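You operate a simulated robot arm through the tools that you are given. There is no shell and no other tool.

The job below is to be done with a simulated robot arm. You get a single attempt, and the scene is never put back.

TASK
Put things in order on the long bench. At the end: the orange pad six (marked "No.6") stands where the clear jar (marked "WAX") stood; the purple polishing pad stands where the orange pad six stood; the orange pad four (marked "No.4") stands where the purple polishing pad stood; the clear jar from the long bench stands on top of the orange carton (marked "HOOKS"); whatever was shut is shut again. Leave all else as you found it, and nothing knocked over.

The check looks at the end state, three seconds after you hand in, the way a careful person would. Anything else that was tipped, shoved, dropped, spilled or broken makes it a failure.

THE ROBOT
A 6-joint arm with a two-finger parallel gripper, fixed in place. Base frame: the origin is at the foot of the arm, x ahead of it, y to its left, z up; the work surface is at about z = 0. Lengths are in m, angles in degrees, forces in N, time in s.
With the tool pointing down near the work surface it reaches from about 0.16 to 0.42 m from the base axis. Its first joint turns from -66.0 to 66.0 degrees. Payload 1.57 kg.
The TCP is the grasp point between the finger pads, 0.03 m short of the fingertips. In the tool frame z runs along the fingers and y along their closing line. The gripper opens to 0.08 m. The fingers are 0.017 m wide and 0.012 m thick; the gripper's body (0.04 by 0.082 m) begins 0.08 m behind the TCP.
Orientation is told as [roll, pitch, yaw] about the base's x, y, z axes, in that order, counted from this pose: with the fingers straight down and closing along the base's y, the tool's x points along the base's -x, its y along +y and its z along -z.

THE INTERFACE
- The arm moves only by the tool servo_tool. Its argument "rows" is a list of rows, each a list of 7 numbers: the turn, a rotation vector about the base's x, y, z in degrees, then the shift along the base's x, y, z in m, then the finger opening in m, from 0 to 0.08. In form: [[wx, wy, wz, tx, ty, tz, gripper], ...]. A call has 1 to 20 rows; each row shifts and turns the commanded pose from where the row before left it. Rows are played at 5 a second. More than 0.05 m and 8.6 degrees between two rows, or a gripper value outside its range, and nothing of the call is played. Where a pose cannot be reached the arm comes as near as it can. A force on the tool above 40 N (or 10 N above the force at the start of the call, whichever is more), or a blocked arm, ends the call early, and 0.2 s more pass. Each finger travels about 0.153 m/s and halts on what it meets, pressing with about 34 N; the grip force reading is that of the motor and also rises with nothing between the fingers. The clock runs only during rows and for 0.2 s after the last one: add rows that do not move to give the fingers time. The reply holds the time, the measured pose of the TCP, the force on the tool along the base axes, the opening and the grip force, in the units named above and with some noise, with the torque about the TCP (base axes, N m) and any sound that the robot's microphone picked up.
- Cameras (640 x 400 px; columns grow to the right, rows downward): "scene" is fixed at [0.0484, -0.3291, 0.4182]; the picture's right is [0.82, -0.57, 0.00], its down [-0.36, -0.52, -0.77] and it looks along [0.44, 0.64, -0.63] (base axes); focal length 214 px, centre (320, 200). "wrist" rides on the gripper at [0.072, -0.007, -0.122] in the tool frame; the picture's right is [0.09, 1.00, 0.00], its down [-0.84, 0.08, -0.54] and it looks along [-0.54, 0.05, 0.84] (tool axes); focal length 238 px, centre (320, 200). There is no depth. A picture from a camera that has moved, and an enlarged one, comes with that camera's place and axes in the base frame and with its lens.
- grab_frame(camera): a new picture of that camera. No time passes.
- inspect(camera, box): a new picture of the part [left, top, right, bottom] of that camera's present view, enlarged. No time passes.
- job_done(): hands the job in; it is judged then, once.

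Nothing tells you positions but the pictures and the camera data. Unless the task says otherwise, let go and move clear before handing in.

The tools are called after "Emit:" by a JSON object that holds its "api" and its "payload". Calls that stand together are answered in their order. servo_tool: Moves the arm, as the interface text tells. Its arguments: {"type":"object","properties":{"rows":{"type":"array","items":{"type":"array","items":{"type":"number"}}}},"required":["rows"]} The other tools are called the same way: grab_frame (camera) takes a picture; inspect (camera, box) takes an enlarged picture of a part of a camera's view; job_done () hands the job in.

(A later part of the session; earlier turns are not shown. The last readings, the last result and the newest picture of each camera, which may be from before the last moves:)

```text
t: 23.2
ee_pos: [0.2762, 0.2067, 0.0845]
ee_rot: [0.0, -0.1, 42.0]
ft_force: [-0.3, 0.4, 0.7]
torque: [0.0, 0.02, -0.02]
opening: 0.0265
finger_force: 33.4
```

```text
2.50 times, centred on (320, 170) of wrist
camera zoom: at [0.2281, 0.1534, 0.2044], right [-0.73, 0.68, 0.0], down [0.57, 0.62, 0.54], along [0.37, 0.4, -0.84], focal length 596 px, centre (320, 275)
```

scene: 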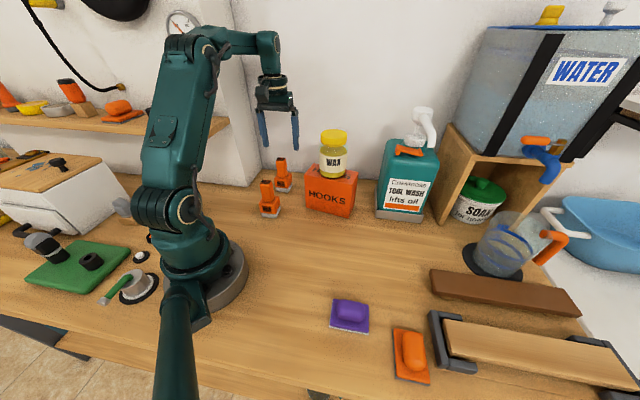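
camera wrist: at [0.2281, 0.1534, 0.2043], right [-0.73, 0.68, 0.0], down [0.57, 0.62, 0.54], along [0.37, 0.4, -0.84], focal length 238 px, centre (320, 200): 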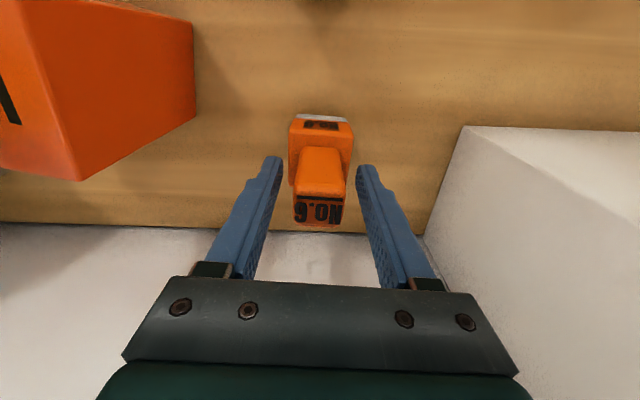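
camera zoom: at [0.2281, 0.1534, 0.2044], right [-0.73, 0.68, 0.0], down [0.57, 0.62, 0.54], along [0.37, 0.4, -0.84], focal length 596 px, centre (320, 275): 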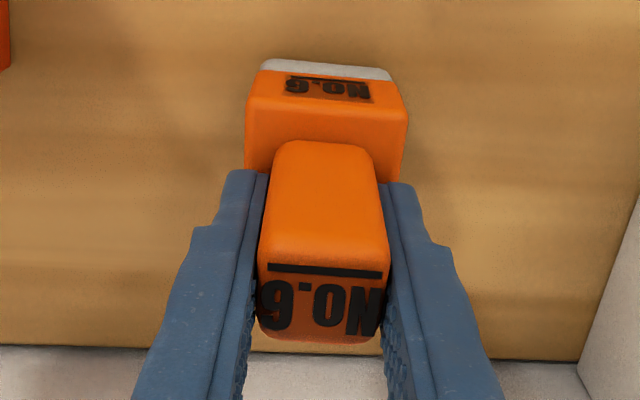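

Pad six is gripped at a 26.5 mm opening. I'll lift it straight up to clear pad four.

Emit:
{"api": "servo_tool", "payload": {"rows": [[0, 0, 0, 0, 0, 0.008, 0.01], [0, 0, 0, 0, 0, 0.02, 0.01], [0, 0, 0, 0, 0, 0.025, 0.01], [0, 0, 0, 0, 0, 0.025, 0.01], [0, 0, 0, 0, 0, 0.025, 0.01], [0, 0, 0, 0, 0, 0.025, 0.01], [0, 0, 0, 0, 0, 0, 0.01]]}}

Emit:
{"api": "grab_frame", "payload": {"camera": "wrist"}}

Emit:
{"api": "grab_frame", "payload": {"camera": "scene"}}

```text
t: 24.8
ee_pos: [0.2751, 0.2064, 0.2105]
ee_rot: [-0.1, -0.2, 41.9]
ft_force: [-0.7, 0.2, -0.9]
torque: [0.01, 0.04, 0.01]
opening: 0.0265
finger_force: 34.2
```

```text
taken
camera wrist: at [0.2276, 0.1536, 0.3328], right [-0.73, 0.68, 0.0], down [0.57, 0.62, 0.54], along [0.37, 0.4, -0.84], focal length 238 px, centre (320, 200)
```

wrist: 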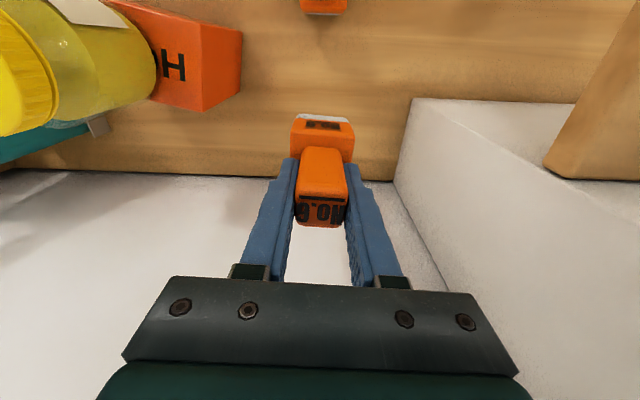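

```text
taken
```

scene: 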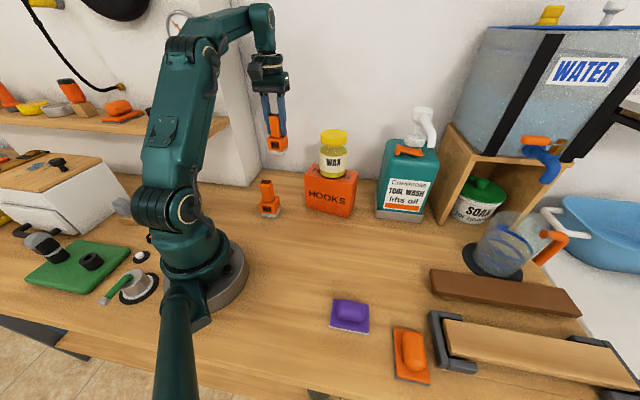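

Pad six is up with its bottom at z≈0.127. I'll retract inward while rising over pad four, then swing at a safe radius of about 0.23 to the jar's old azimuth.

Emit:
{"api": "servo_tool", "payload": {"rows": [[0, 0, 0, -0.018, -0.0135, 0.01, 0.01], [0, 0, 0, -0.0247, -0.0185, 0.01, 0.01], [0, 0, 0, -0.0247, -0.0185, 0.008, 0.01], [0, 0, 0, -0.0247, -0.0185, 0.004, 0.01], [0, 0, 0, 0, 0, 0, 0.01]]}}

Emit:
{"api": "servo_tool", "payload": {"rows": [[0, 0, -7.6, 0.0166, -0.0256, 0, 0.01], [0, 0, -7.6, 0.013, -0.0276, 0, 0.01], [0, 0, -7.6, 0.0093, -0.029, 0, 0.01], [0, 0, -7.6, 0.0053, -0.0303, 0, 0.01], [0, 0, -7.6, 0.0013, -0.0305, 0, 0.01], [0, 0, -7.6, -0.0027, -0.0304, 0, 0.01], [0, 0, -7.6, -0.0068, -0.0298, 0, 0.01], [0, 0, -7.6, -0.0106, -0.0286, 0, 0.01], [0, 0, 0, 0, 0, 0, 0.01]]}}

Emit:
{"api": "grab_frame", "payload": {"camera": "scene"}}

Emit:
{"api": "grab_frame", "payload": {"camera": "wrist"}}

```text
t: 26.0
ee_pos: [0.1842, 0.1379, 0.2427]
ee_rot: [-0.1, -0.1, 41.9]
ft_force: [-1.4, -0.2, -1.9]
torque: [0.01, 0.03, 0.03]
opening: 0.0267
finger_force: 33.5
```

```text
t: 28.0
ee_pos: [0.2097, -0.0939, 0.2431]
ee_rot: [-0.1, -0.1, -19.0]
ft_force: [1.0, 0.1, -2.1]
torque: [0.0, 0.03, 0.0]
opening: 0.0265
finger_force: 34.5
```

```text
taken
```

scene: 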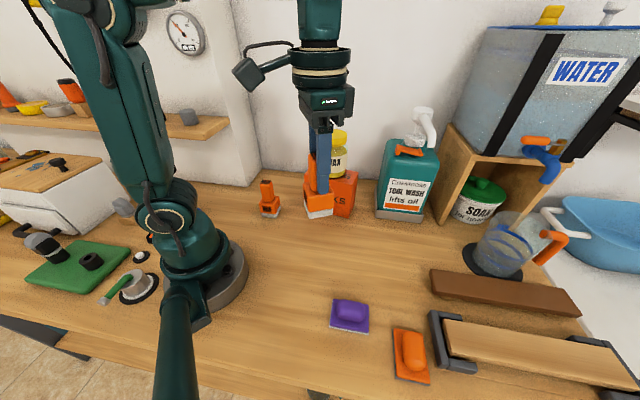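

```text
taken
camera wrist: at [0.1408, -0.077, 0.3648], right [0.24, 0.97, 0.0], down [0.82, -0.2, 0.54], along [0.53, -0.13, -0.84], focal length 238 px, centre (320, 200)
```

wrist: 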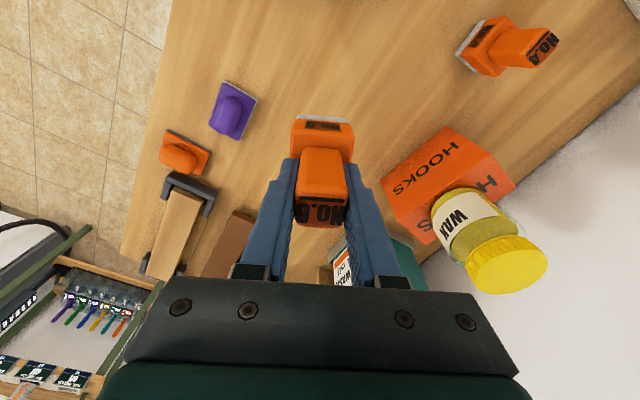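

Pad six is now near the jar's old azimuth with everything clear. I'll move over the jar's old spot at (0.301, -0.135) and come down part of the way.

Emit:
{"api": "servo_tool", "payload": {"rows": [[0, 0, 0, 0.02255, -0.0103, -0.025, 0.01], [0, 0, 0, 0.02255, -0.0103, -0.025, 0.01], [0, 0, 0, 0.02255, -0.0103, -0.025, 0.01], [0, 0, 0, 0.02255, -0.0103, -0.025, 0.01], [0, 0, 0, 0, 0, -0.02, 0.01], [0, 0, 0, 0, 0, -0.02, 0.01], [0, 0, 0, 0, 0, -0.01, 0.01], [0, 0, 0, 0, 0, 0, 0.01]]}}

Emit:
{"api": "grab_frame", "payload": {"camera": "wrist"}}

Emit:
{"api": "inspect", "payload": {"camera": "scene", "box": [310, 180, 430, 280]}}

```text
t: 29.8
ee_pos: [0.2988, -0.1365, 0.0923]
ee_rot: [0.0, 0.0, -18.9]
ft_force: [-0.6, 0.1, -2.1]
torque: [-0.01, 0.02, 0.05]
opening: 0.0267
finger_force: 34.1
```

```text
taken
camera wrist: at [0.2301, -0.118, 0.214], right [0.24, 0.97, 0.0], down [0.82, -0.2, 0.54], along [0.53, -0.13, -0.84], focal length 238 px, centre (320, 200)
```

wrist: 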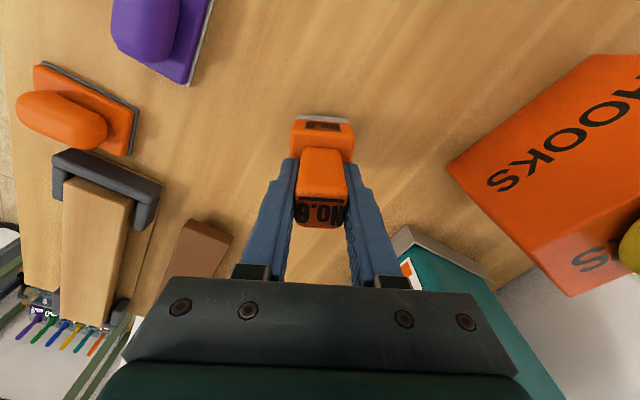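

```text
4.00 times, centred on (370, 230) of scene
camera zoom: at [0.0484, -0.3291, 0.4182], right [0.82, -0.57, 0.0], down [-0.36, -0.52, -0.77], along [0.44, 0.64, -0.63], focal length 858 px, centre (120, 80)
```

zoom: 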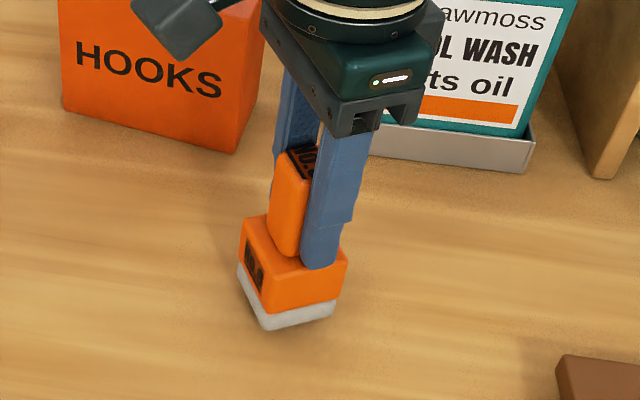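

TCP is over the target at (0.3005, -0.1348). I'll lower the last centimetre in small steps.

Emit:
{"api": "servo_tool", "payload": {"rows": [[0, 0, 0, 0, 0, -0.004, 0.01], [0, 0, 0, 0, 0, -0.003, 0.01], [0, 0, 0, 0, 0, -0.001, 0.01], [0, 0, 0, 0, 0, 0, 0.01]]}}

Emit:
{"api": "servo_tool", "payload": {"rows": [[0, 0, 0, 0, 0, -0.001, 0.01], [0, 0, 0, 0, 0, 0, 0.01]]}}

```text
t: 30.8
ee_pos: [0.2988, -0.134, 0.0844]
ee_rot: [-0.2, -0.1, -18.9]
ft_force: [-1.0, -0.2, -2.2]
torque: [0.01, -0.02, 0.01]
opening: 0.0265
finger_force: 33.8
```

```text
t: 31.4
ee_pos: [0.2992, -0.1347, 0.0846]
ee_rot: [-0.1, -0.1, -18.9]
ft_force: [-0.7, 0.4, -1.7]
torque: [0.01, 0.0, 0.0]
opening: 0.0267
finger_force: 33.7
```

Emit:
{"api": "servo_tool", "payload": {"rows": [[0, 0, 0, 0, 0, -0.001, 0.01], [0, 0, 0, 0, 0, 0, 0.01]]}}

```text
t: 32.0
ee_pos: [0.2988, -0.135, 0.0819]
ee_rot: [-0.1, -0.2, -18.8]
ft_force: [-0.2, 0.6, 0.0]
torque: [0.03, -0.02, 0.02]
opening: 0.0264
finger_force: 34.1
```

The weight is now carried by the bench, since the force went from -2 N to 0. I'll open the fingers and look.

Emit:
{"api": "servo_tool", "payload": {"rows": [[0, 0, 0, 0, 0, -0.0003, 0.01], [0, 0, 0, 0, 0, 0, 0.03], [0, 0, 0, 0, 0, 0, 0.04], [0, 0, 0, 0, 0, 0, 0.05], [0, 0, 0, 0, 0, 0, 0.05]]}}

Emit:
{"api": "inspect", "payload": {"camera": "scene", "box": [310, 180, 430, 280]}}

Emit:
{"api": "inspect", "payload": {"camera": "wrist", "box": [240, 90, 400, 250]}}

```text
t: 33.2
ee_pos: [0.3001, -0.1345, 0.0842]
ee_rot: [-0.1, -0.1, -18.9]
ft_force: [-0.2, -0.2, 0.5]
torque: [-0.02, -0.02, 0.02]
opening: 0.0499
finger_force: 0.1
```

```text
4.00 times, centred on (370, 230) of scene
camera zoom: at [0.0484, -0.3291, 0.4182], right [0.82, -0.57, 0.0], down [-0.36, -0.52, -0.77], along [0.44, 0.64, -0.63], focal length 858 px, centre (120, 80)
```

zoom: 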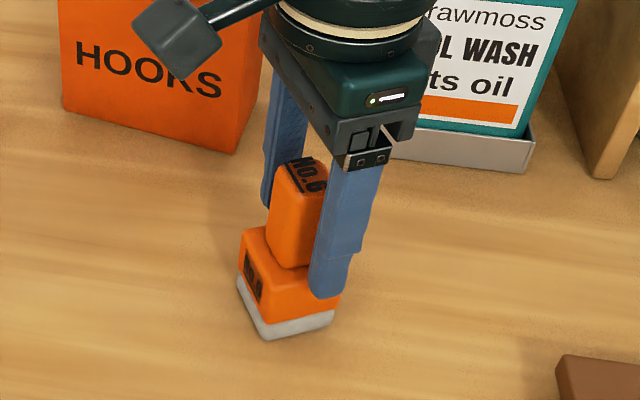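

```text
2.50 times, centred on (320, 170) of wrist
camera zoom: at [0.2307, -0.1181, 0.2043], right [0.24, 0.97, 0.0], down [0.82, -0.2, 0.54], along [0.53, -0.13, -0.84], focal length 596 px, centre (320, 275)
```

zoom: 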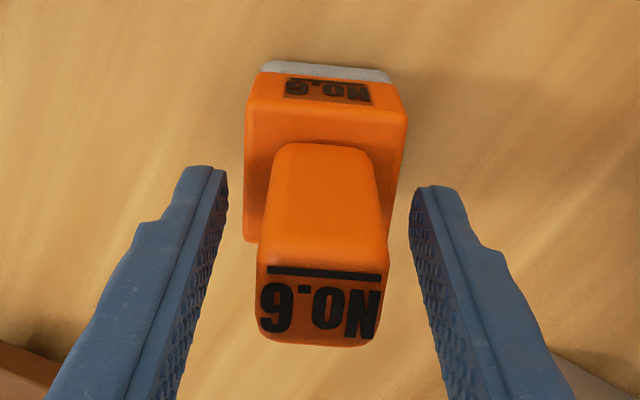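

Pad six stands upright on the jar's old spot. I'll lift clear, then go over to the purple pad and look at it from above.

Emit:
{"api": "servo_tool", "payload": {"rows": [[0, 0, 0, 0, 0, 0.015, 0.05], [0, 0, 0, 0, 0, 0.03, 0.05], [0, 0, 0, 0, 0, 0.035, 0.05], [0, 0, 0, 0, 0, 0.035, 0.05], [0, 0, -6.5, -0.028, -0.022, 0, 0.06], [0, 0, -6.5, -0.028, -0.022, 0, 0.07], [0, 0, -6.5, -0.028, -0.022, 0, 0.08], [0, 0, -6.5, -0.028, -0.0225, 0, 0.08], [0, 0, 0, 0, 0, 0, 0.08]]}}

Emit:
{"api": "grab_frame", "payload": {"camera": "wrist"}}

Emit:
{"api": "grab_frame", "payload": {"camera": "scene"}}

Emit:
{"api": "inspect", "payload": {"camera": "wrist", "box": [240, 60, 400, 180]}}

```text
t: 35.2
ee_pos: [0.1872, -0.2236, 0.1985]
ee_rot: [-0.1, -0.2, -44.9]
ft_force: [-0.1, 0.5, -0.2]
torque: [0.01, 0.02, 0.03]
opening: 0.0803
finger_force: 0.0
```

```text
taken
camera wrist: at [0.1329, -0.1776, 0.3199], right [0.64, 0.77, 0.0], down [0.65, -0.54, 0.54], along [0.42, -0.35, -0.84], focal length 238 px, centre (320, 200)
```

wrist: 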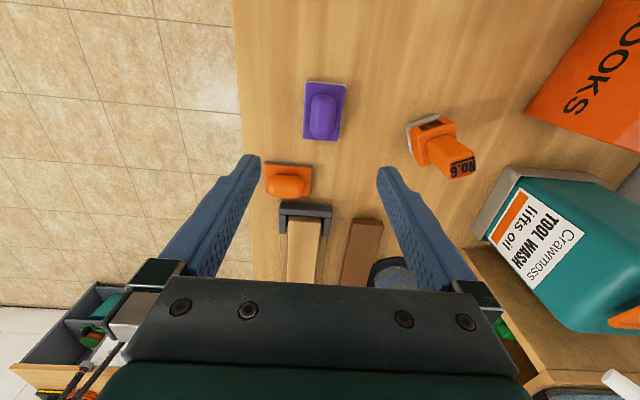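

```text
taken
```

scene: 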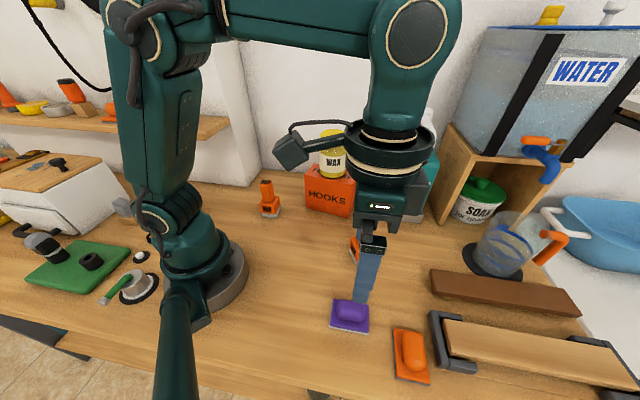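

```text
3.33 times, centred on (320, 120) of wrist
camera zoom: at [0.1329, -0.1776, 0.3199], right [0.64, 0.77, 0.0], down [0.65, -0.54, 0.54], along [0.42, -0.35, -0.84], focal length 794 px, centre (320, 467)
```

zoom: 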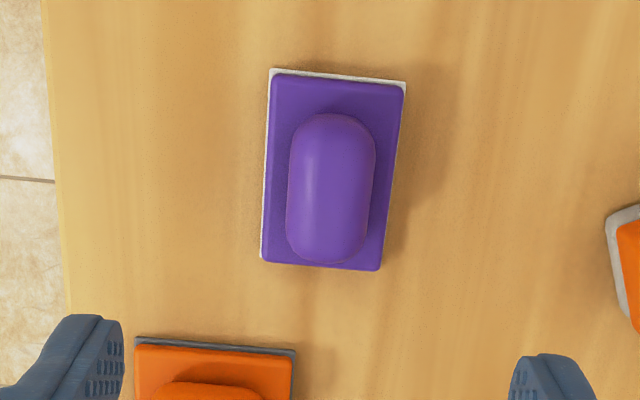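

The purple pad is centred at about (0.1892, -0.2212), 0.05 by 0.07, with its long axis at -45° and a handle about 0.034 wide and 0.04 high. I'll shift 3 mm, go down partway and check.

Emit:
{"api": "servo_tool", "payload": {"rows": [[0, 0, 0, 0.0005, 0.003, -0.025, 0.08], [0, 0, 0, 0, 0, -0.025, 0.075], [0, 0, 0, 0, 0, -0.025, 0.07], [0, 0, 0, 0, 0, -0.025, 0.065], [0, 0, 0, 0, 0, -0.025, 0.06], [0, 0, 0, 0, 0, -0.01, 0.06], [0, 0, 0, 0, 0, 0, 0.06]]}}

Emit:
{"api": "inspect", "payload": {"camera": "wrist", "box": [240, 90, 400, 210]}}

Emit:
{"api": "inspect", "payload": {"camera": "scene", "box": [300, 270, 420, 350]}}

Emit:
{"api": "grab_frame", "payload": {"camera": "scene"}}

```text
t: 36.8
ee_pos: [0.1874, -0.2205, 0.0623]
ee_rot: [-0.1, -0.1, -44.9]
ft_force: [-0.4, -0.7, -0.5]
torque: [0.0, 0.05, -0.01]
opening: 0.0599
finger_force: 0.1
```

```text
3.33 times, centred on (320, 150) of wrist
camera zoom: at [0.1344, -0.1739, 0.1839], right [0.64, 0.77, 0.0], down [0.65, -0.53, 0.54], along [0.42, -0.35, -0.84], focal length 794 px, centre (320, 367)
```

zoom: 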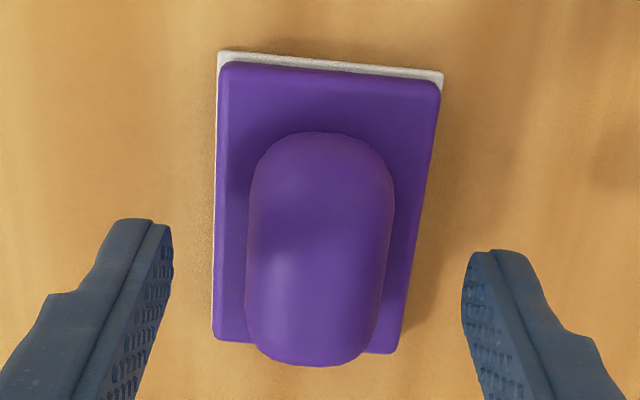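

```text
5.00 times, centred on (360, 310) of scene
camera zoom: at [0.0484, -0.3291, 0.4182], right [0.82, -0.57, 0.0], down [-0.36, -0.52, -0.77], along [0.44, 0.64, -0.63], focal length 1072 px, centre (120, -350)
```

zoom: 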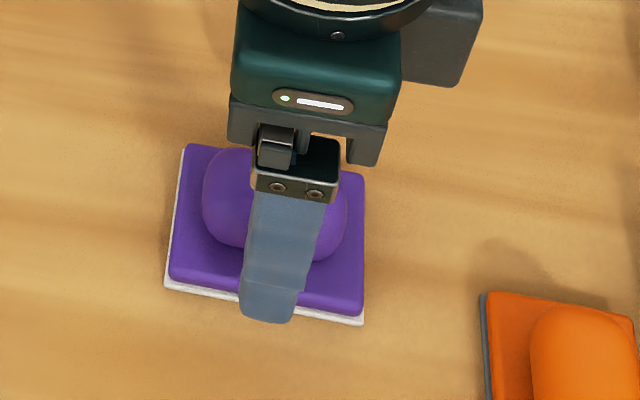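

```text
taken
```

scene: 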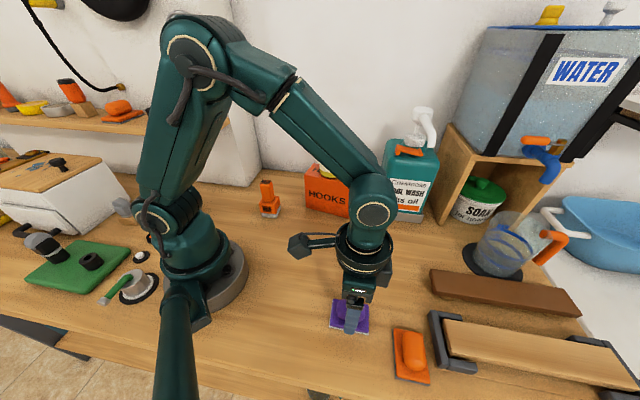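

Lateral alignment is good and the TCP is within about 1 mm of the pad centre. I'll go down the last 15 mm and check for contact.

Emit:
{"api": "servo_tool", "payload": {"rows": [[0, 0, 0, 0, 0, -0.006, 0.06], [0, 0, 0, 0, 0, -0.005, 0.06], [0, 0, 0, 0, 0, -0.004, 0.06], [0, 0, 0, 0, 0, 0, 0.06]]}}

Emit:
{"api": "inspect", "payload": {"camera": "scene", "box": [300, 270, 420, 350]}}

Emit:
{"api": "inspect", "payload": {"camera": "wrist", "box": [240, 90, 400, 210]}}

```text
t: 37.8
ee_pos: [0.1883, -0.2205, 0.047]
ee_rot: [-0.1, -0.2, -44.9]
ft_force: [0.4, 0.3, 0.5]
torque: [-0.04, -0.05, 0.02]
opening: 0.0601
finger_force: 0.1
```

```text
5.00 times, centred on (360, 310) of scene
camera zoom: at [0.0484, -0.3291, 0.4182], right [0.82, -0.57, 0.0], down [-0.36, -0.52, -0.77], along [0.44, 0.64, -0.63], focal length 1072 px, centre (120, -350)
```

zoom: 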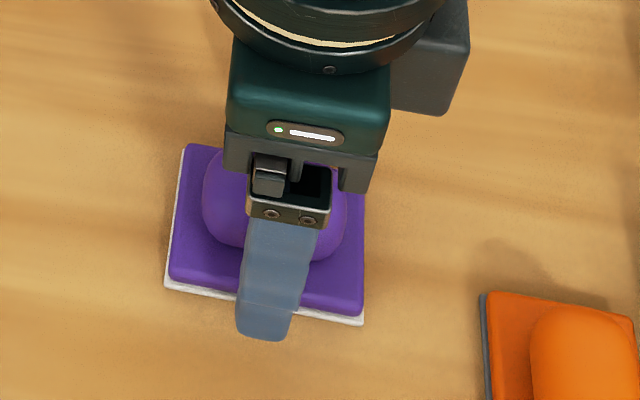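

```text
3.33 times, centred on (320, 150) of wrist
camera zoom: at [0.134, -0.1741, 0.1691], right [0.64, 0.77, 0.0], down [0.65, -0.53, 0.54], along [0.42, -0.35, -0.84], focal length 794 px, centre (320, 367)
```

zoom: 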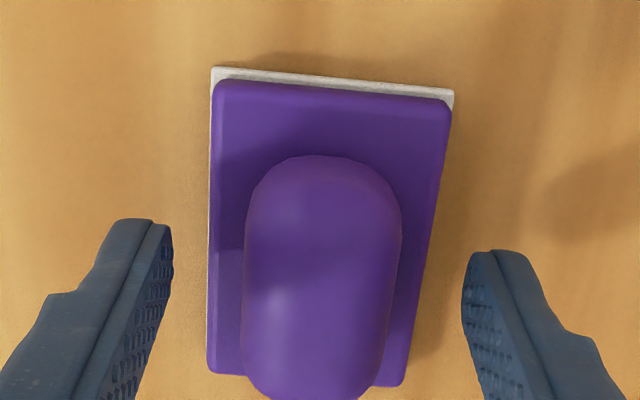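

Emit:
{"api": "servo_tool", "payload": {"rows": [[0, 0, 0, 0, 0, 0, 0.048], [0, 0, 0, 0, 0, 0, 0.038], [0, 0, 0, 0, 0, 0, 0.03], [0, 0, 0, 0, 0, 0, 0.015], [0, 0, 0, 0, 0, 0, 0.015]]}}

Emit:
{"api": "inspect", "payload": {"camera": "scene", "box": [300, 270, 420, 350]}}

Emit:
{"api": "inspect", "payload": {"camera": "wrist", "box": [240, 90, 400, 210]}}

```text
t: 39.0
ee_pos: [0.1887, -0.221, 0.0473]
ee_rot: [-0.1, 0.0, -45.0]
ft_force: [0.0, 0.0, 0.0]
torque: [-0.01, -0.03, -0.02]
opening: 0.029
finger_force: 34.2
```

```text
5.00 times, centred on (360, 310) of scene
camera zoom: at [0.0484, -0.3291, 0.4182], right [0.82, -0.57, 0.0], down [-0.36, -0.52, -0.77], along [0.44, 0.64, -0.63], focal length 1072 px, centre (120, -350)
```

zoom: 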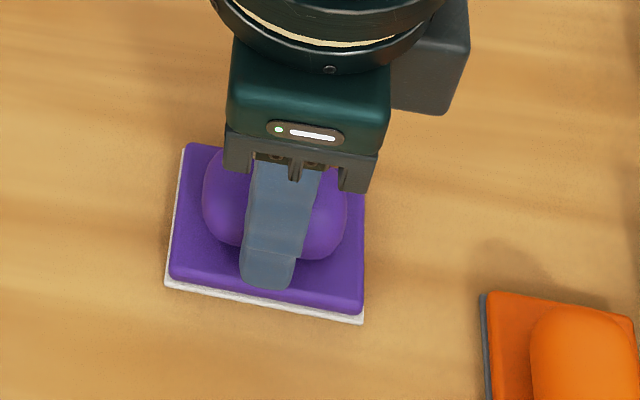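

```text
3.33 times, centred on (320, 150) of wrist
camera zoom: at [0.1341, -0.1741, 0.1692], right [0.64, 0.77, 0.0], down [0.65, -0.53, 0.54], along [0.42, -0.35, -0.84], focal length 794 px, centre (320, 367)
```

zoom: 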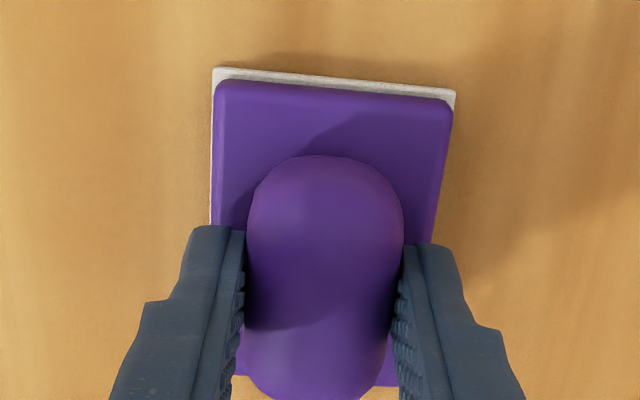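

The purple pad is gripped at 29 mm. I'll lift a little first to confirm it's held.

Emit:
{"api": "servo_tool", "payload": {"rows": [[0, 0, 0, 0, 0, 0.006, 0.015], [0, 0, 0, 0, 0, 0.012, 0.015], [0, 0, 0, 0, 0, 0.012, 0.015], [0, 0, 0, 0, 0, 0, 0.015]]}}

Emit:
{"api": "inspect", "payload": {"camera": "scene", "box": [300, 250, 420, 350]}}

Emit:
{"api": "inspect", "payload": {"camera": "wrist", "box": [240, 90, 400, 210]}}

```text
t: 40.0
ee_pos: [0.1876, -0.2212, 0.0776]
ee_rot: [-0.1, -0.1, -44.9]
ft_force: [-0.1, -0.8, -0.6]
torque: [-0.01, 0.01, 0.01]
opening: 0.0289
finger_force: 33.8
```

```text
4.00 times, centred on (360, 300) of scene
camera zoom: at [0.0484, -0.3291, 0.4182], right [0.82, -0.57, 0.0], down [-0.36, -0.52, -0.77], along [0.44, 0.64, -0.63], focal length 858 px, centre (160, -200)
```

zoom: 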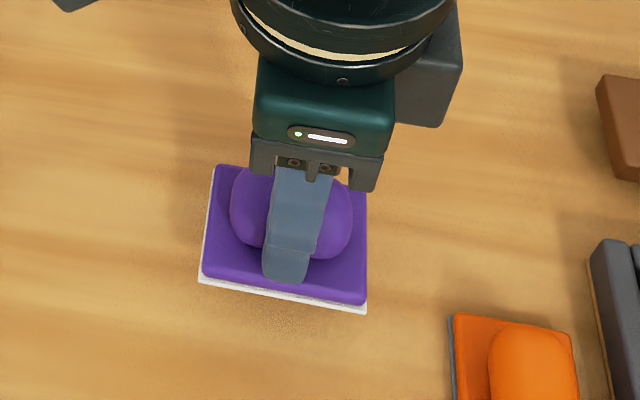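

```text
3.33 times, centred on (320, 150) of wrist
camera zoom: at [0.1339, -0.1748, 0.1996], right [0.64, 0.77, 0.0], down [0.65, -0.53, 0.54], along [0.42, -0.35, -0.84], focal length 794 px, centre (320, 367)
```

zoom: 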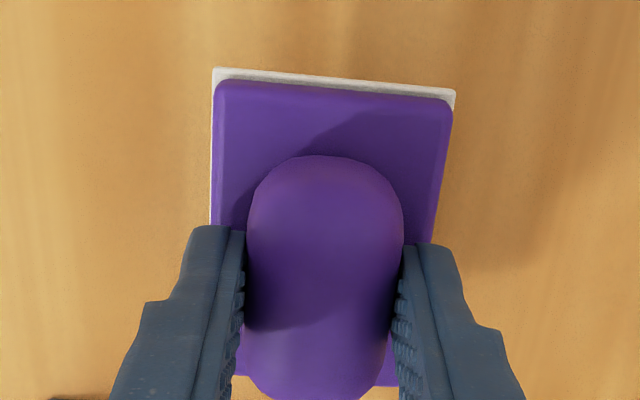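

The pad is held firmly. I'll raise it to z≈0.245 and retract to radius 0.23, then swing around to pad six's old azimuth.

Emit:
{"api": "servo_tool", "payload": {"rows": [[0, 0, 0, 0, 0, 0.03, 0.015], [0, 0, 0, 0, 0, 0.034, 0.015], [0, 0, 0, 0, 0, 0.034, 0.015], [0, 0, 0, -0.01, 0.0115, 0.034, 0.015], [0, 0, 0, -0.015, 0.0172, 0.034, 0.015], [0, 0, 0, -0.0147, 0.0172, 0.002, 0.015], [0, 0, 0, 0, 0, 0, 0.015]]}}

Emit:
{"api": "servo_tool", "payload": {"rows": [[0, 0, 7.79, 0.0222, 0.022, 0, 0.015], [0, 0, 7.79, 0.019, 0.0247, 0, 0.015], [0, 0, 7.79, 0.0155, 0.0272, 0, 0.015], [0, 0, 7.79, 0.0117, 0.029, 0, 0.015], [0, 0, 7.79, 0.0076, 0.0303, 0, 0.015], [0, 0, 7.79, 0.0035, 0.031, 0, 0.015], [0, 0, 7.79, -0.0008, 0.0313, 0, 0.015], [0, 0, 7.79, -0.005, 0.0308, 0, 0.015], [0, 0, 7.79, -0.0091, 0.0299, 0, 0.015], [0, 0, 7.79, -0.0132, 0.0284, 0, 0.015], [0, 0, 7.79, -0.0168, 0.0263, 0, 0.015], [0, 0, 0, 0, 0, 0, 0.015]]}}

Emit:
{"api": "grab_frame", "payload": {"camera": "scene"}}

Emit:
{"api": "grab_frame", "payload": {"camera": "wrist"}}

```text
t: 41.6
ee_pos: [0.1483, -0.1755, 0.2466]
ee_rot: [-0.1, -0.1, -44.9]
ft_force: [-0.8, 1.1, -1.0]
torque: [0.01, -0.01, -0.02]
opening: 0.0288
finger_force: 34.0
```

```text
t: 44.2
ee_pos: [0.1837, 0.1355, 0.2457]
ee_rot: [0.0, -0.1, 40.9]
ft_force: [-0.4, 0.8, -0.9]
torque: [-0.04, -0.03, 0.0]
opening: 0.0289
finger_force: 34.0
```

```text
taken
```

scene: 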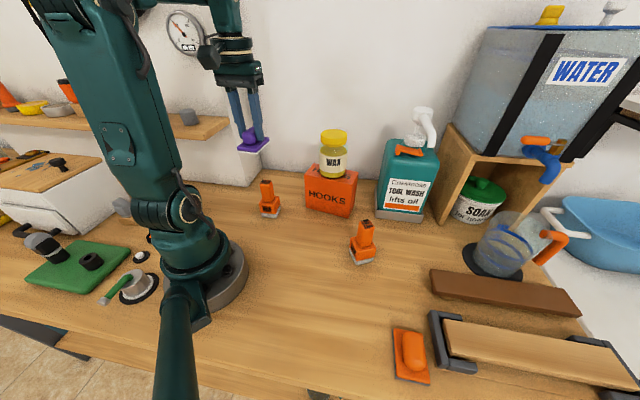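

```text
taken
camera wrist: at [0.1351, 0.0838, 0.367], right [-0.72, 0.69, 0.0], down [0.58, 0.61, 0.54], along [0.38, 0.39, -0.84], focal length 238 px, centre (320, 200)
```

wrist: 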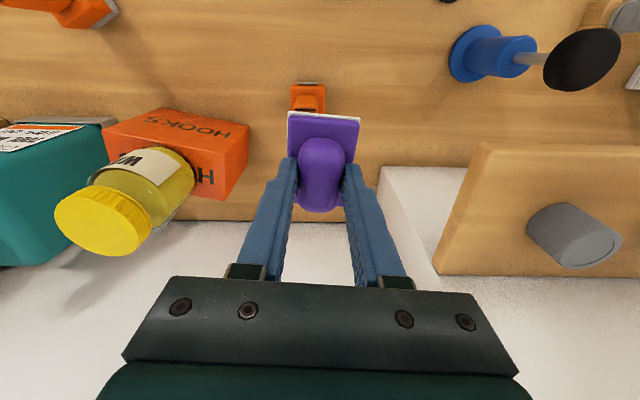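

Purple is over the right-hand side with everything clear. I'll extend out to pad six's old spot while lowering partway.

Emit:
{"api": "servo_tool", "payload": {"rows": [[0, 0, 0, 0.0231, 0.0173, -0.01, 0.015], [0, 0, 0, 0.0231, 0.0173, -0.015, 0.015], [0, 0, 0, 0.0231, 0.0173, -0.015, 0.015], [0, 0, 0, 0.0231, 0.0173, -0.015, 0.015], [0, 0, 0, 0, 0, -0.025, 0.015], [0, 0, 0, 0, 0, -0.025, 0.015], [0, 0, 0, 0, 0, -0.025, 0.015], [0, 0, 0, 0, 0, -0.025, 0.015], [0, 0, 0, 0, 0, -0.02, 0.015], [0, 0, 0, 0, 0, 0, 0.015]]}}

Emit:
{"api": "grab_frame", "payload": {"camera": "wrist"}}

Emit:
{"api": "inspect", "payload": {"camera": "scene", "box": [230, 120, 330, 230]}}

```text
t: 46.4
ee_pos: [0.277, 0.2054, 0.0698]
ee_rot: [0.0, 0.0, 40.8]
ft_force: [-0.7, 0.1, 0.1]
torque: [0.04, -0.01, 0.0]
opening: 0.0291
finger_force: 33.7
```

```text
taken
camera wrist: at [0.2271, 0.1542, 0.1916], right [-0.72, 0.69, 0.0], down [0.58, 0.61, 0.54], along [0.38, 0.39, -0.84], focal length 238 px, centre (320, 200)
```

wrist: 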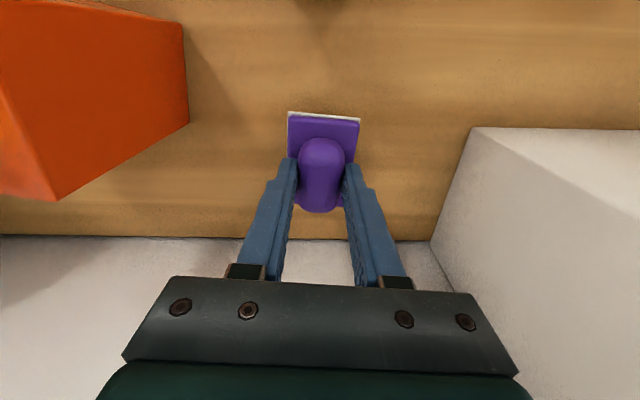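

```text
3.64 times, centred on (280, 175) of scene
camera zoom: at [0.0484, -0.3291, 0.4182], right [0.82, -0.57, 0.0], down [-0.36, -0.52, -0.77], along [0.44, 0.64, -0.63], focal length 780 px, centre (466, 291)
```

zoom: 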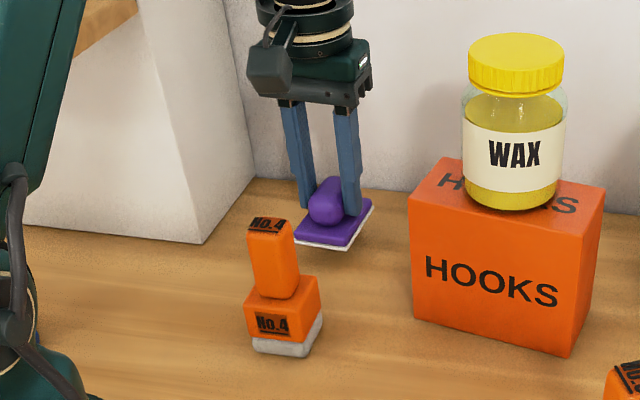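

Alignment is within about 1 mm. I'll lower the last 2 cm, slowing down near the bench.

Emit:
{"api": "servo_tool", "payload": {"rows": [[0, 0, 0, 0.0003, -0.0008, -0.009, 0.015], [0, 0, 0, 0, 0, -0.007, 0.015], [0, 0, 0, 0, 0, -0.003, 0.015], [0, 0, 0, 0, 0, -0.002, 0.015], [0, 0, 0, 0, 0, 0, 0.015]]}}

Emit:
{"api": "servo_tool", "payload": {"rows": [[0, 0, 0, 0, 0, -0.001, 0.015], [0, 0, 0, 0, 0, 0, 0.015]]}}

```text
t: 47.6
ee_pos: [0.2762, 0.2044, 0.0492]
ee_rot: [-0.1, 0.0, 40.8]
ft_force: [-0.7, -0.5, -0.4]
torque: [0.01, 0.01, -0.03]
opening: 0.0296
finger_force: 33.9
```

```text
t: 48.2
ee_pos: [0.2763, 0.2051, 0.0486]
ee_rot: [-0.1, -0.1, 40.9]
ft_force: [-0.3, 0.6, -1.0]
torque: [-0.01, 0.0, -0.02]
opening: 0.0287
finger_force: 34.1
```

Emit:
{"api": "servo_tool", "payload": {"rows": [[0, 0, 0, 0, 0, -0.001, 0.015], [0, 0, 0, 0, 0, 0, 0.015]]}}

Emit:
{"api": "inspect", "payload": {"camera": "scene", "box": [260, 150, 320, 200]}}

```text
t: 48.8
ee_pos: [0.2761, 0.2044, 0.0472]
ee_rot: [-0.1, -0.1, 40.7]
ft_force: [-0.8, 0.2, -0.2]
torque: [-0.03, 0.01, -0.03]
opening: 0.029
finger_force: 33.7
```

```text
8.00 times, centred on (290, 175) of scene
camera zoom: at [0.0484, -0.3291, 0.4182], right [0.82, -0.57, 0.0], down [-0.36, -0.52, -0.77], along [0.44, 0.64, -0.63], focal length 1716 px, centre (560, 400)
```

zoom: 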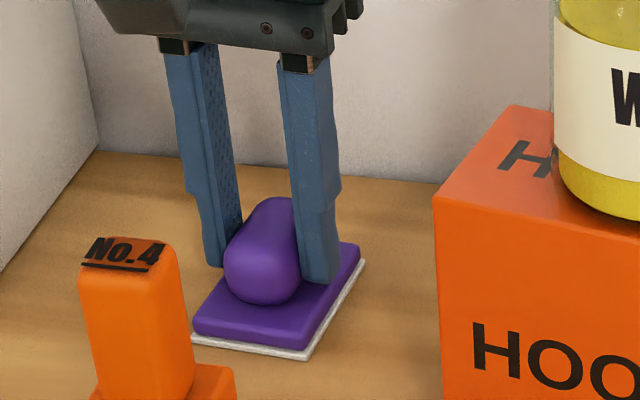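

Emit:
{"api": "servo_tool", "payload": {"rows": [[0, 0, 0, 0, 0, -0.0007, 0.015], [0, 0, 0, 0, 0, 0, 0.015]]}}

```text
t: 49.4
ee_pos: [0.2764, 0.2047, 0.0478]
ee_rot: [0.0, -0.1, 40.8]
ft_force: [-0.8, -1.4, 10.5]
torque: [-0.03, 0.16, 0.0]
opening: 0.0292
finger_force: 33.8
```

The pad is firmly on the bench at 10 N. I'll ease up slightly and release.

Emit:
{"api": "servo_tool", "payload": {"rows": [[0, 0, 0, 0, 0, 0.0004, 0.015], [0, 0, 0, 0, 0, 0, 0.032], [0, 0, 0, 0, 0, 0, 0.042], [0, 0, 0, 0, 0, 0, 0.055], [0, 0, 0, 0, 0, 0, 0.055]]}}

Emit:
{"api": "inspect", "payload": {"camera": "scene", "box": [260, 150, 320, 200]}}

Emit:
{"api": "inspect", "payload": {"camera": "wrist", "box": [240, 90, 400, 210]}}

```text
t: 50.6
ee_pos: [0.2769, 0.2047, 0.0476]
ee_rot: [-0.3, -0.1, 40.9]
ft_force: [0.1, -0.5, -0.3]
torque: [0.02, -0.02, -0.02]
opening: 0.055
finger_force: 0.0
```

```text
8.00 times, centred on (290, 175) of scene
camera zoom: at [0.0484, -0.3291, 0.4182], right [0.82, -0.57, 0.0], down [-0.36, -0.52, -0.77], along [0.44, 0.64, -0.63], focal length 1716 px, centre (560, 400)
```

zoom: 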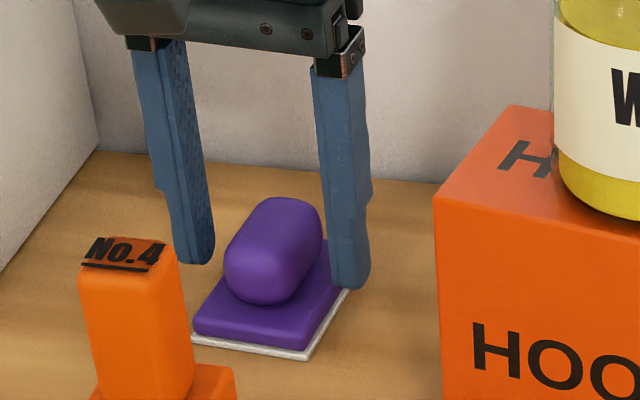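

```text
3.33 times, centred on (320, 150) of wrist
camera zoom: at [0.227, 0.1525, 0.169], right [-0.72, 0.69, 0.0], down [0.58, 0.61, 0.54], along [0.38, 0.39, -0.84], focal length 794 px, centre (320, 367)
```

zoom: 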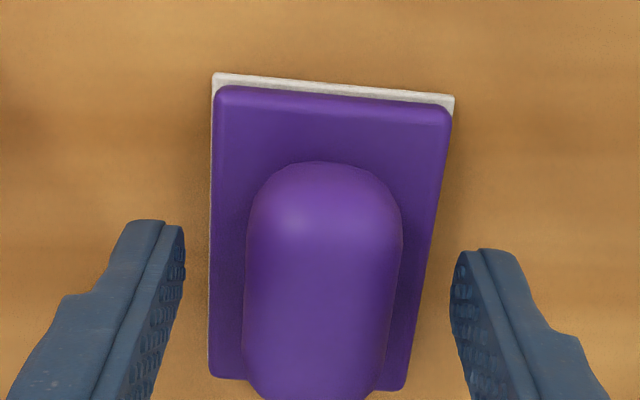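

Purple sits flat on pad six's old spot. I'll rise clear, then hover over pad four, estimated at (0.1915, 0.120), and look.

Emit:
{"api": "servo_tool", "payload": {"rows": [[0, 0, 0, 0, 0, 0.01, 0.06], [0, 0, 0, 0, 0, 0.03, 0.07], [0, 0, 0, 0, 0, 0.035, 0.08], [0, 0, 0, 0, 0, 0.035, 0.08], [0, 0, 0, 0, 0, 0.035, 0.08], [0, 0, 0.85, -0.0213, -0.0212, -0.005, 0.08], [0, 0, 0.85, -0.0213, -0.0212, -0.005, 0.08], [0, 0, 0.85, -0.0213, -0.0212, -0.005, 0.08], [0, 0, 0.85, -0.0213, -0.0212, -0.005, 0.08], [0, 0, 0, 0, 0, 0, 0.08]]}}

Emit:
{"api": "grab_frame", "payload": {"camera": "wrist"}}

Emit:
{"api": "inspect", "payload": {"camera": "wrist", "box": [240, 60, 400, 180]}}

Emit:
{"api": "grab_frame", "payload": {"camera": "scene"}}

```text
t: 52.8
ee_pos: [0.1908, 0.1193, 0.1732]
ee_rot: [-0.1, -0.1, 44.1]
ft_force: [0.1, 0.6, -0.5]
torque: [0.01, 0.0, 0.0]
opening: 0.0801
finger_force: 0.0
```

```text
taken
camera wrist: at [0.1449, 0.0652, 0.2942], right [-0.76, 0.65, 0.0], down [0.54, 0.64, 0.54], along [0.35, 0.41, -0.84], focal length 238 px, centre (320, 200)
```

wrist: 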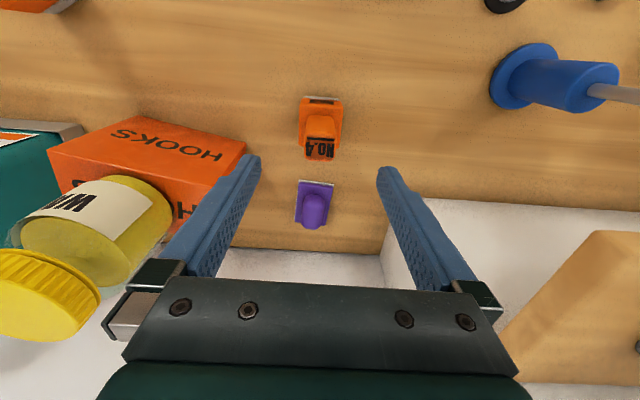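

```text
3.33 times, centred on (320, 120) of wrist
camera zoom: at [0.1449, 0.0652, 0.2942], right [-0.76, 0.65, 0.0], down [0.54, 0.64, 0.54], along [0.35, 0.41, -0.84], focal length 794 px, centre (320, 467)
```

zoom: 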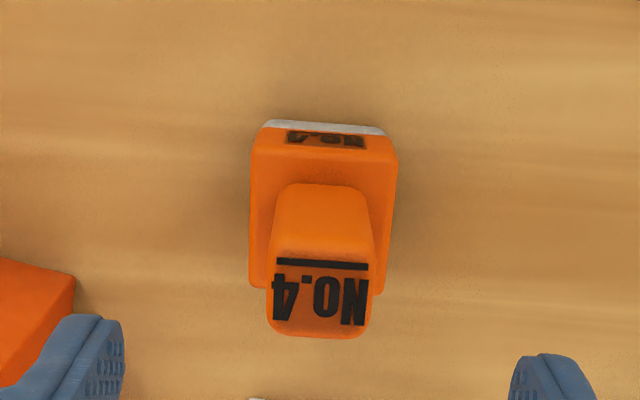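

```text
taken
```

scene: 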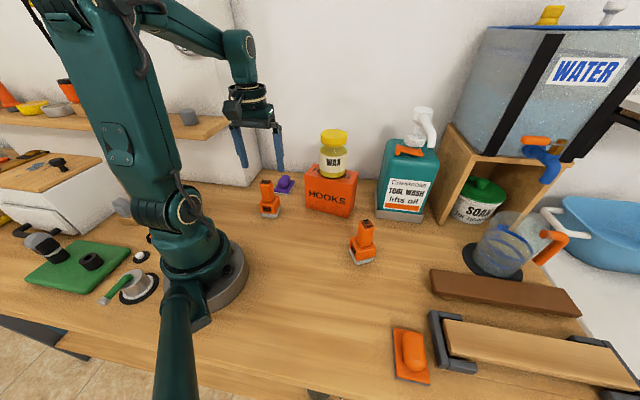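

Pad four's handle is aligned within 1 mm of the TCP, so I'll descend alongside it and check.

Emit:
{"api": "servo_tool", "payload": {"rows": [[0, 0, 0.4, 0.0005, -0.0006, -0.019, 0.07], [0, 0, 0, 0, 0, -0.02, 0.06], [0, 0, 0, 0, 0, -0.02, 0.05], [0, 0, 0, 0, 0, -0.02, 0.05], [0, 0, 0, 0, 0, -0.01, 0.05], [0, 0, 0, 0, 0, 0, 0.05]]}}

Emit:
{"api": "inspect", "payload": {"camera": "wrist", "box": [240, 90, 400, 250]}}

Emit:
{"api": "inspect", "payload": {"camera": "scene", "box": [230, 140, 330, 230]}}

```text
t: 54.2
ee_pos: [0.1913, 0.1198, 0.0828]
ee_rot: [0.0, -0.1, 44.5]
ft_force: [-0.2, -0.6, -0.5]
torque: [0.02, 0.0, 0.0]
opening: 0.0502
finger_force: 0.0
```

```text
2.50 times, centred on (320, 170) of wrist
camera zoom: at [0.1457, 0.0641, 0.2048], right [-0.76, 0.64, 0.0], down [0.54, 0.64, 0.54], along [0.35, 0.41, -0.84], focal length 596 px, centre (320, 275)
```

zoom: 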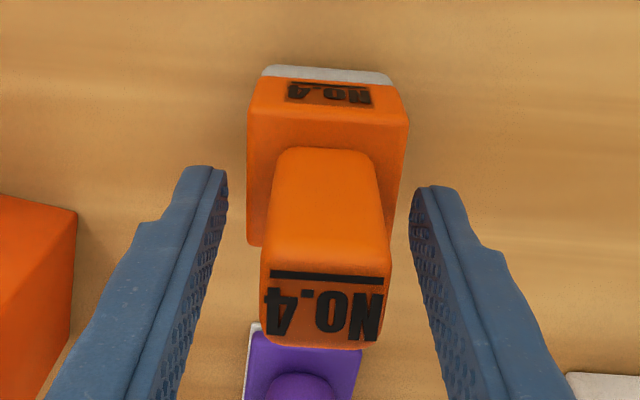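

```text
4.44 times, centred on (280, 185) of scene
camera zoom: at [0.0484, -0.3291, 0.4182], right [0.82, -0.57, 0.0], down [-0.36, -0.52, -0.77], along [0.44, 0.64, -0.63], focal length 953 px, centre (498, 267)
```

zoom: 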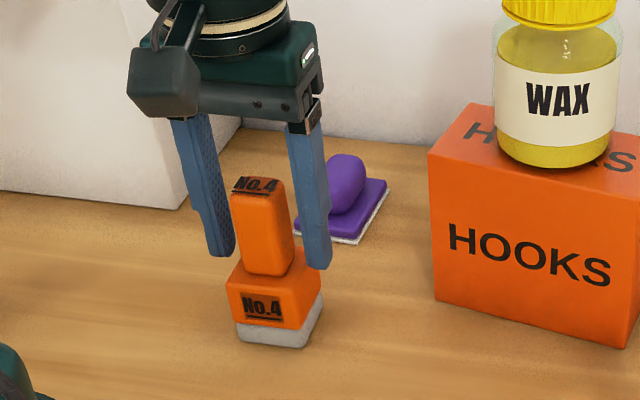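

Emit:
{"api": "servo_tool", "payload": {"rows": [[0, 0, 0, -0.0003, 0.0003, 0, 0.036], [0, 0, 0, 0, 0, 0, 0.028], [0, 0, 0, 0, 0, 0, 0.02], [0, 0, 0, 0, 0, 0, 0.01], [0, 0, 0, 0, 0, 0, 0.01]]}}

Emit:
{"api": "inspect", "payload": {"camera": "wrist", "box": [240, 90, 400, 250]}}

```text
t: 55.4
ee_pos: [0.1902, 0.1188, 0.0835]
ee_rot: [-0.1, -0.1, 44.5]
ft_force: [-0.2, 0.3, 0.2]
torque: [0.05, 0.06, 0.0]
opening: 0.0265
finger_force: 34.0
```

```text
2.50 times, centred on (320, 170) of wrist
camera zoom: at [0.1454, 0.0643, 0.2052], right [-0.76, 0.64, 0.0], down [0.54, 0.64, 0.54], along [0.35, 0.41, -0.84], focal length 596 px, centre (320, 275)
```

zoom: 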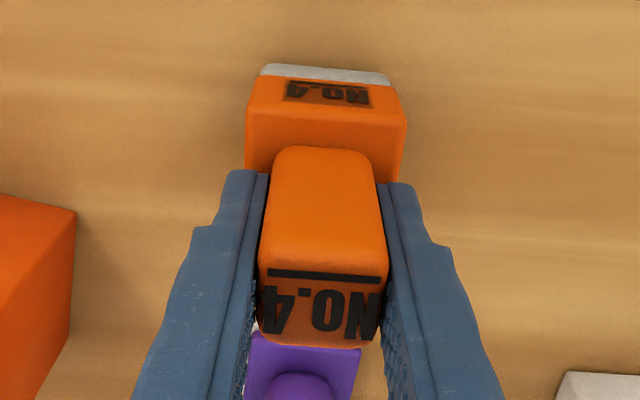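

Pad four is held. I'll lift it to z≈0.245, then swing along a 0.226 m arc to the purple pad's old azimuth.

Emit:
{"api": "servo_tool", "payload": {"rows": [[0, 0, 0, 0, 0, 0.008, 0.01], [0, 0, 0, 0, 0, 0.02, 0.01], [0, 0, 0, 0, 0, 0.03, 0.01], [0, 0, 0, 0, 0, 0.034, 0.01], [0, 0, 0, 0, 0, 0.034, 0.01], [0, 0, 0, 0, 0, 0.034, 0.01], [0, 0, 0, 0, 0, 0, 0.01]]}}

Emit:
{"api": "servo_tool", "payload": {"rows": [[0, 0, -8.13, 0.0139, -0.0258, 0, 0.01], [0, 0, -8.13, 0.0104, -0.0273, 0, 0.01], [0, 0, -8.13, 0.0067, -0.0284, 0, 0.01], [0, 0, -8.13, 0.0031, -0.029, 0, 0.01], [0, 0, -8.13, -0.0007, -0.0292, 0, 0.01], [0, 0, -8.13, -0.0044, -0.0289, 0, 0.01], [0, 0, -8.13, -0.0082, -0.028, 0, 0.01], [0, 0, -8.13, -0.0117, -0.0268, 0, 0.01], [0, 0, -8.13, -0.015, -0.025, 0, 0.01], [0, 0, -8.13, -0.0182, -0.0229, 0, 0.01], [0, 0, -8.13, -0.0208, -0.0202, 0, 0.01], [0, 0, 0, 0, 0, 0, 0.01]]}}

Emit:
{"api": "grab_frame", "payload": {"camera": "scene"}}

Emit:
{"api": "grab_frame", "payload": {"camera": "wrist"}}

```text
t: 57.0
ee_pos: [0.1928, 0.1195, 0.2433]
ee_rot: [-0.1, -0.1, 44.6]
ft_force: [-0.9, 0.9, -2.2]
torque: [-0.04, -0.01, -0.04]
opening: 0.0267
finger_force: 34.4
```

```text
t: 59.6
ee_pos: [0.1463, -0.1715, 0.2452]
ee_rot: [-0.2, -0.1, -44.9]
ft_force: [0.8, -0.9, -1.6]
torque: [0.01, 0.03, -0.01]
opening: 0.0265
finger_force: 33.8
```

```text
taken
```

scene: 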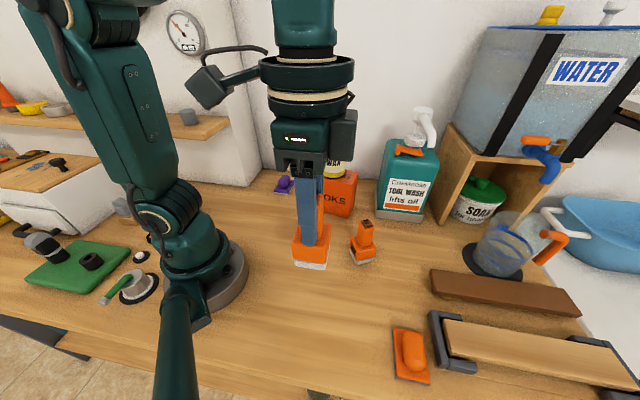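

```text
taken
camera wrist: at [0.0914, -0.1256, 0.3661], right [0.64, 0.77, 0.0], down [0.65, -0.54, 0.54], along [0.42, -0.35, -0.84], focal length 238 px, centre (320, 200)
```

wrist: 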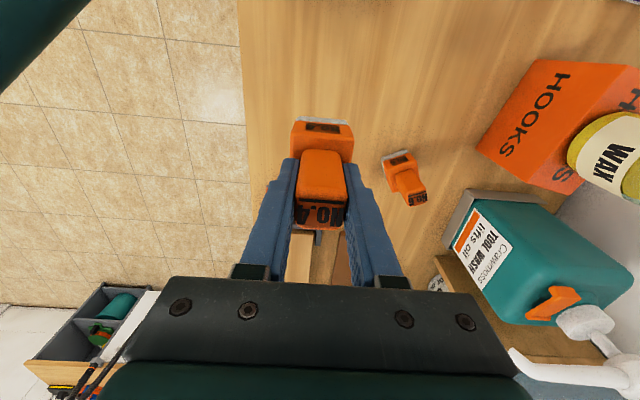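

Pad four is near the target azimuth. I'll move over the purple pad's old spot at (0.1895, -0.2212) while lowering partway.

Emit:
{"api": "servo_tool", "payload": {"rows": [[0, 0, 0, 0.0141, -0.0166, -0.025, 0.01], [0, 0, 0, 0.0141, -0.0166, -0.025, 0.01], [0, 0, 0, 0.014, -0.0165, -0.025, 0.01], [0, 0, 0, 0, 0, -0.025, 0.01], [0, 0, 0, 0, 0, -0.025, 0.01], [0, 0, 0, 0, 0, -0.02, 0.01], [0, 0, 0, 0, 0, 0, 0.01]]}}

Emit:
{"api": "grab_frame", "payload": {"camera": "wrist"}}

Emit:
{"api": "grab_frame", "payload": {"camera": "scene"}}

```text
t: 61.2
ee_pos: [0.188, -0.2209, 0.0986]
ee_rot: [-0.2, -0.1, -44.8]
ft_force: [-0.5, 0.6, -1.7]
torque: [-0.02, 0.01, 0.02]
opening: 0.0266
finger_force: 34.7
```

```text
taken
camera wrist: at [0.1334, -0.1752, 0.2205], right [0.64, 0.77, 0.0], down [0.65, -0.53, 0.54], along [0.42, -0.35, -0.84], focal length 238 px, centre (320, 200)
```

wrist: 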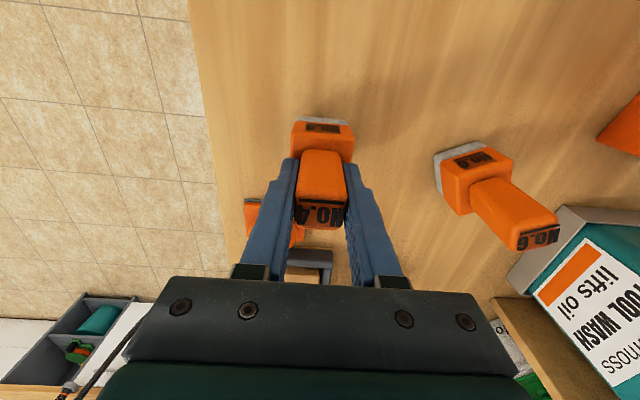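

```text
taken
```

scene: 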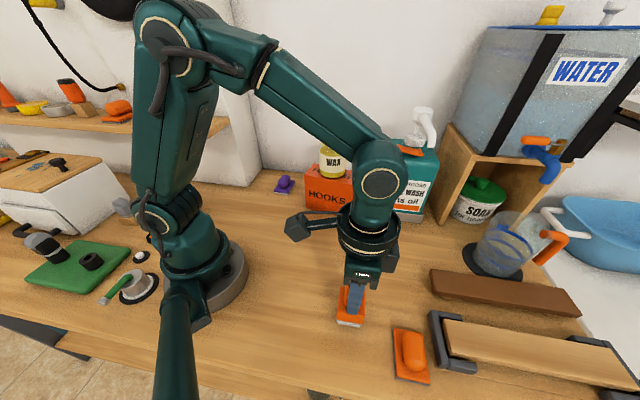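

TCP is at (0.1893, -0.2211), right on target. I'll lower the last 15 mm in small steps.

Emit:
{"api": "servo_tool", "payload": {"rows": [[0, 0, 0, 0, 0, -0.007, 0.01], [0, 0, 0, 0, 0, -0.005, 0.01], [0, 0, 0, 0, 0, -0.002, 0.01], [0, 0, 0, 0, 0, 0, 0.01]]}}

Emit:
{"api": "servo_tool", "payload": {"rows": [[0, 0, 0, 0, 0, -0.001, 0.01], [0, 0, 0, 0, 0, 0, 0.01]]}}

```text
t: 62.2
ee_pos: [0.1885, -0.2217, 0.0852]
ee_rot: [0.0, -0.1, -44.7]
ft_force: [-0.2, 0.1, -1.4]
torque: [0.0, -0.02, 0.02]
opening: 0.0267
finger_force: 34.0
```

```text
t: 62.8
ee_pos: [0.188, -0.2215, 0.084]
ee_rot: [-0.2, -0.1, -44.7]
ft_force: [-0.5, -0.4, -1.8]
torque: [0.02, 0.01, 0.01]
opening: 0.0268
finger_force: 34.1
```

Emit:
{"api": "servo_tool", "payload": {"rows": [[0, 0, 0, 0, 0, -0.0007, 0.01], [0, 0, 0, 0, 0, 0, 0.01]]}}

```text
t: 63.4
ee_pos: [0.1878, -0.2213, 0.0828]
ee_rot: [-0.1, 0.0, -44.8]
ft_force: [-3.6, 7.6, 23.9]
torque: [0.56, 0.15, 0.04]
opening: 0.0268
finger_force: 33.7
```

Contact is firm at 24 N. I'll back off about half a millimetre and check before releasing.

Emit:
{"api": "servo_tool", "payload": {"rows": [[0, 0, 0, 0, 0, 0.0006, 0.01], [0, 0, 0, 0, 0, 0, 0.01]]}}

```text
t: 64.0
ee_pos: [0.1886, -0.2223, 0.084]
ee_rot: [-0.1, 0.0, -44.7]
ft_force: [-1.1, 3.5, 8.1]
torque: [0.24, -0.02, 0.05]
opening: 0.0266
finger_force: 34.0
```

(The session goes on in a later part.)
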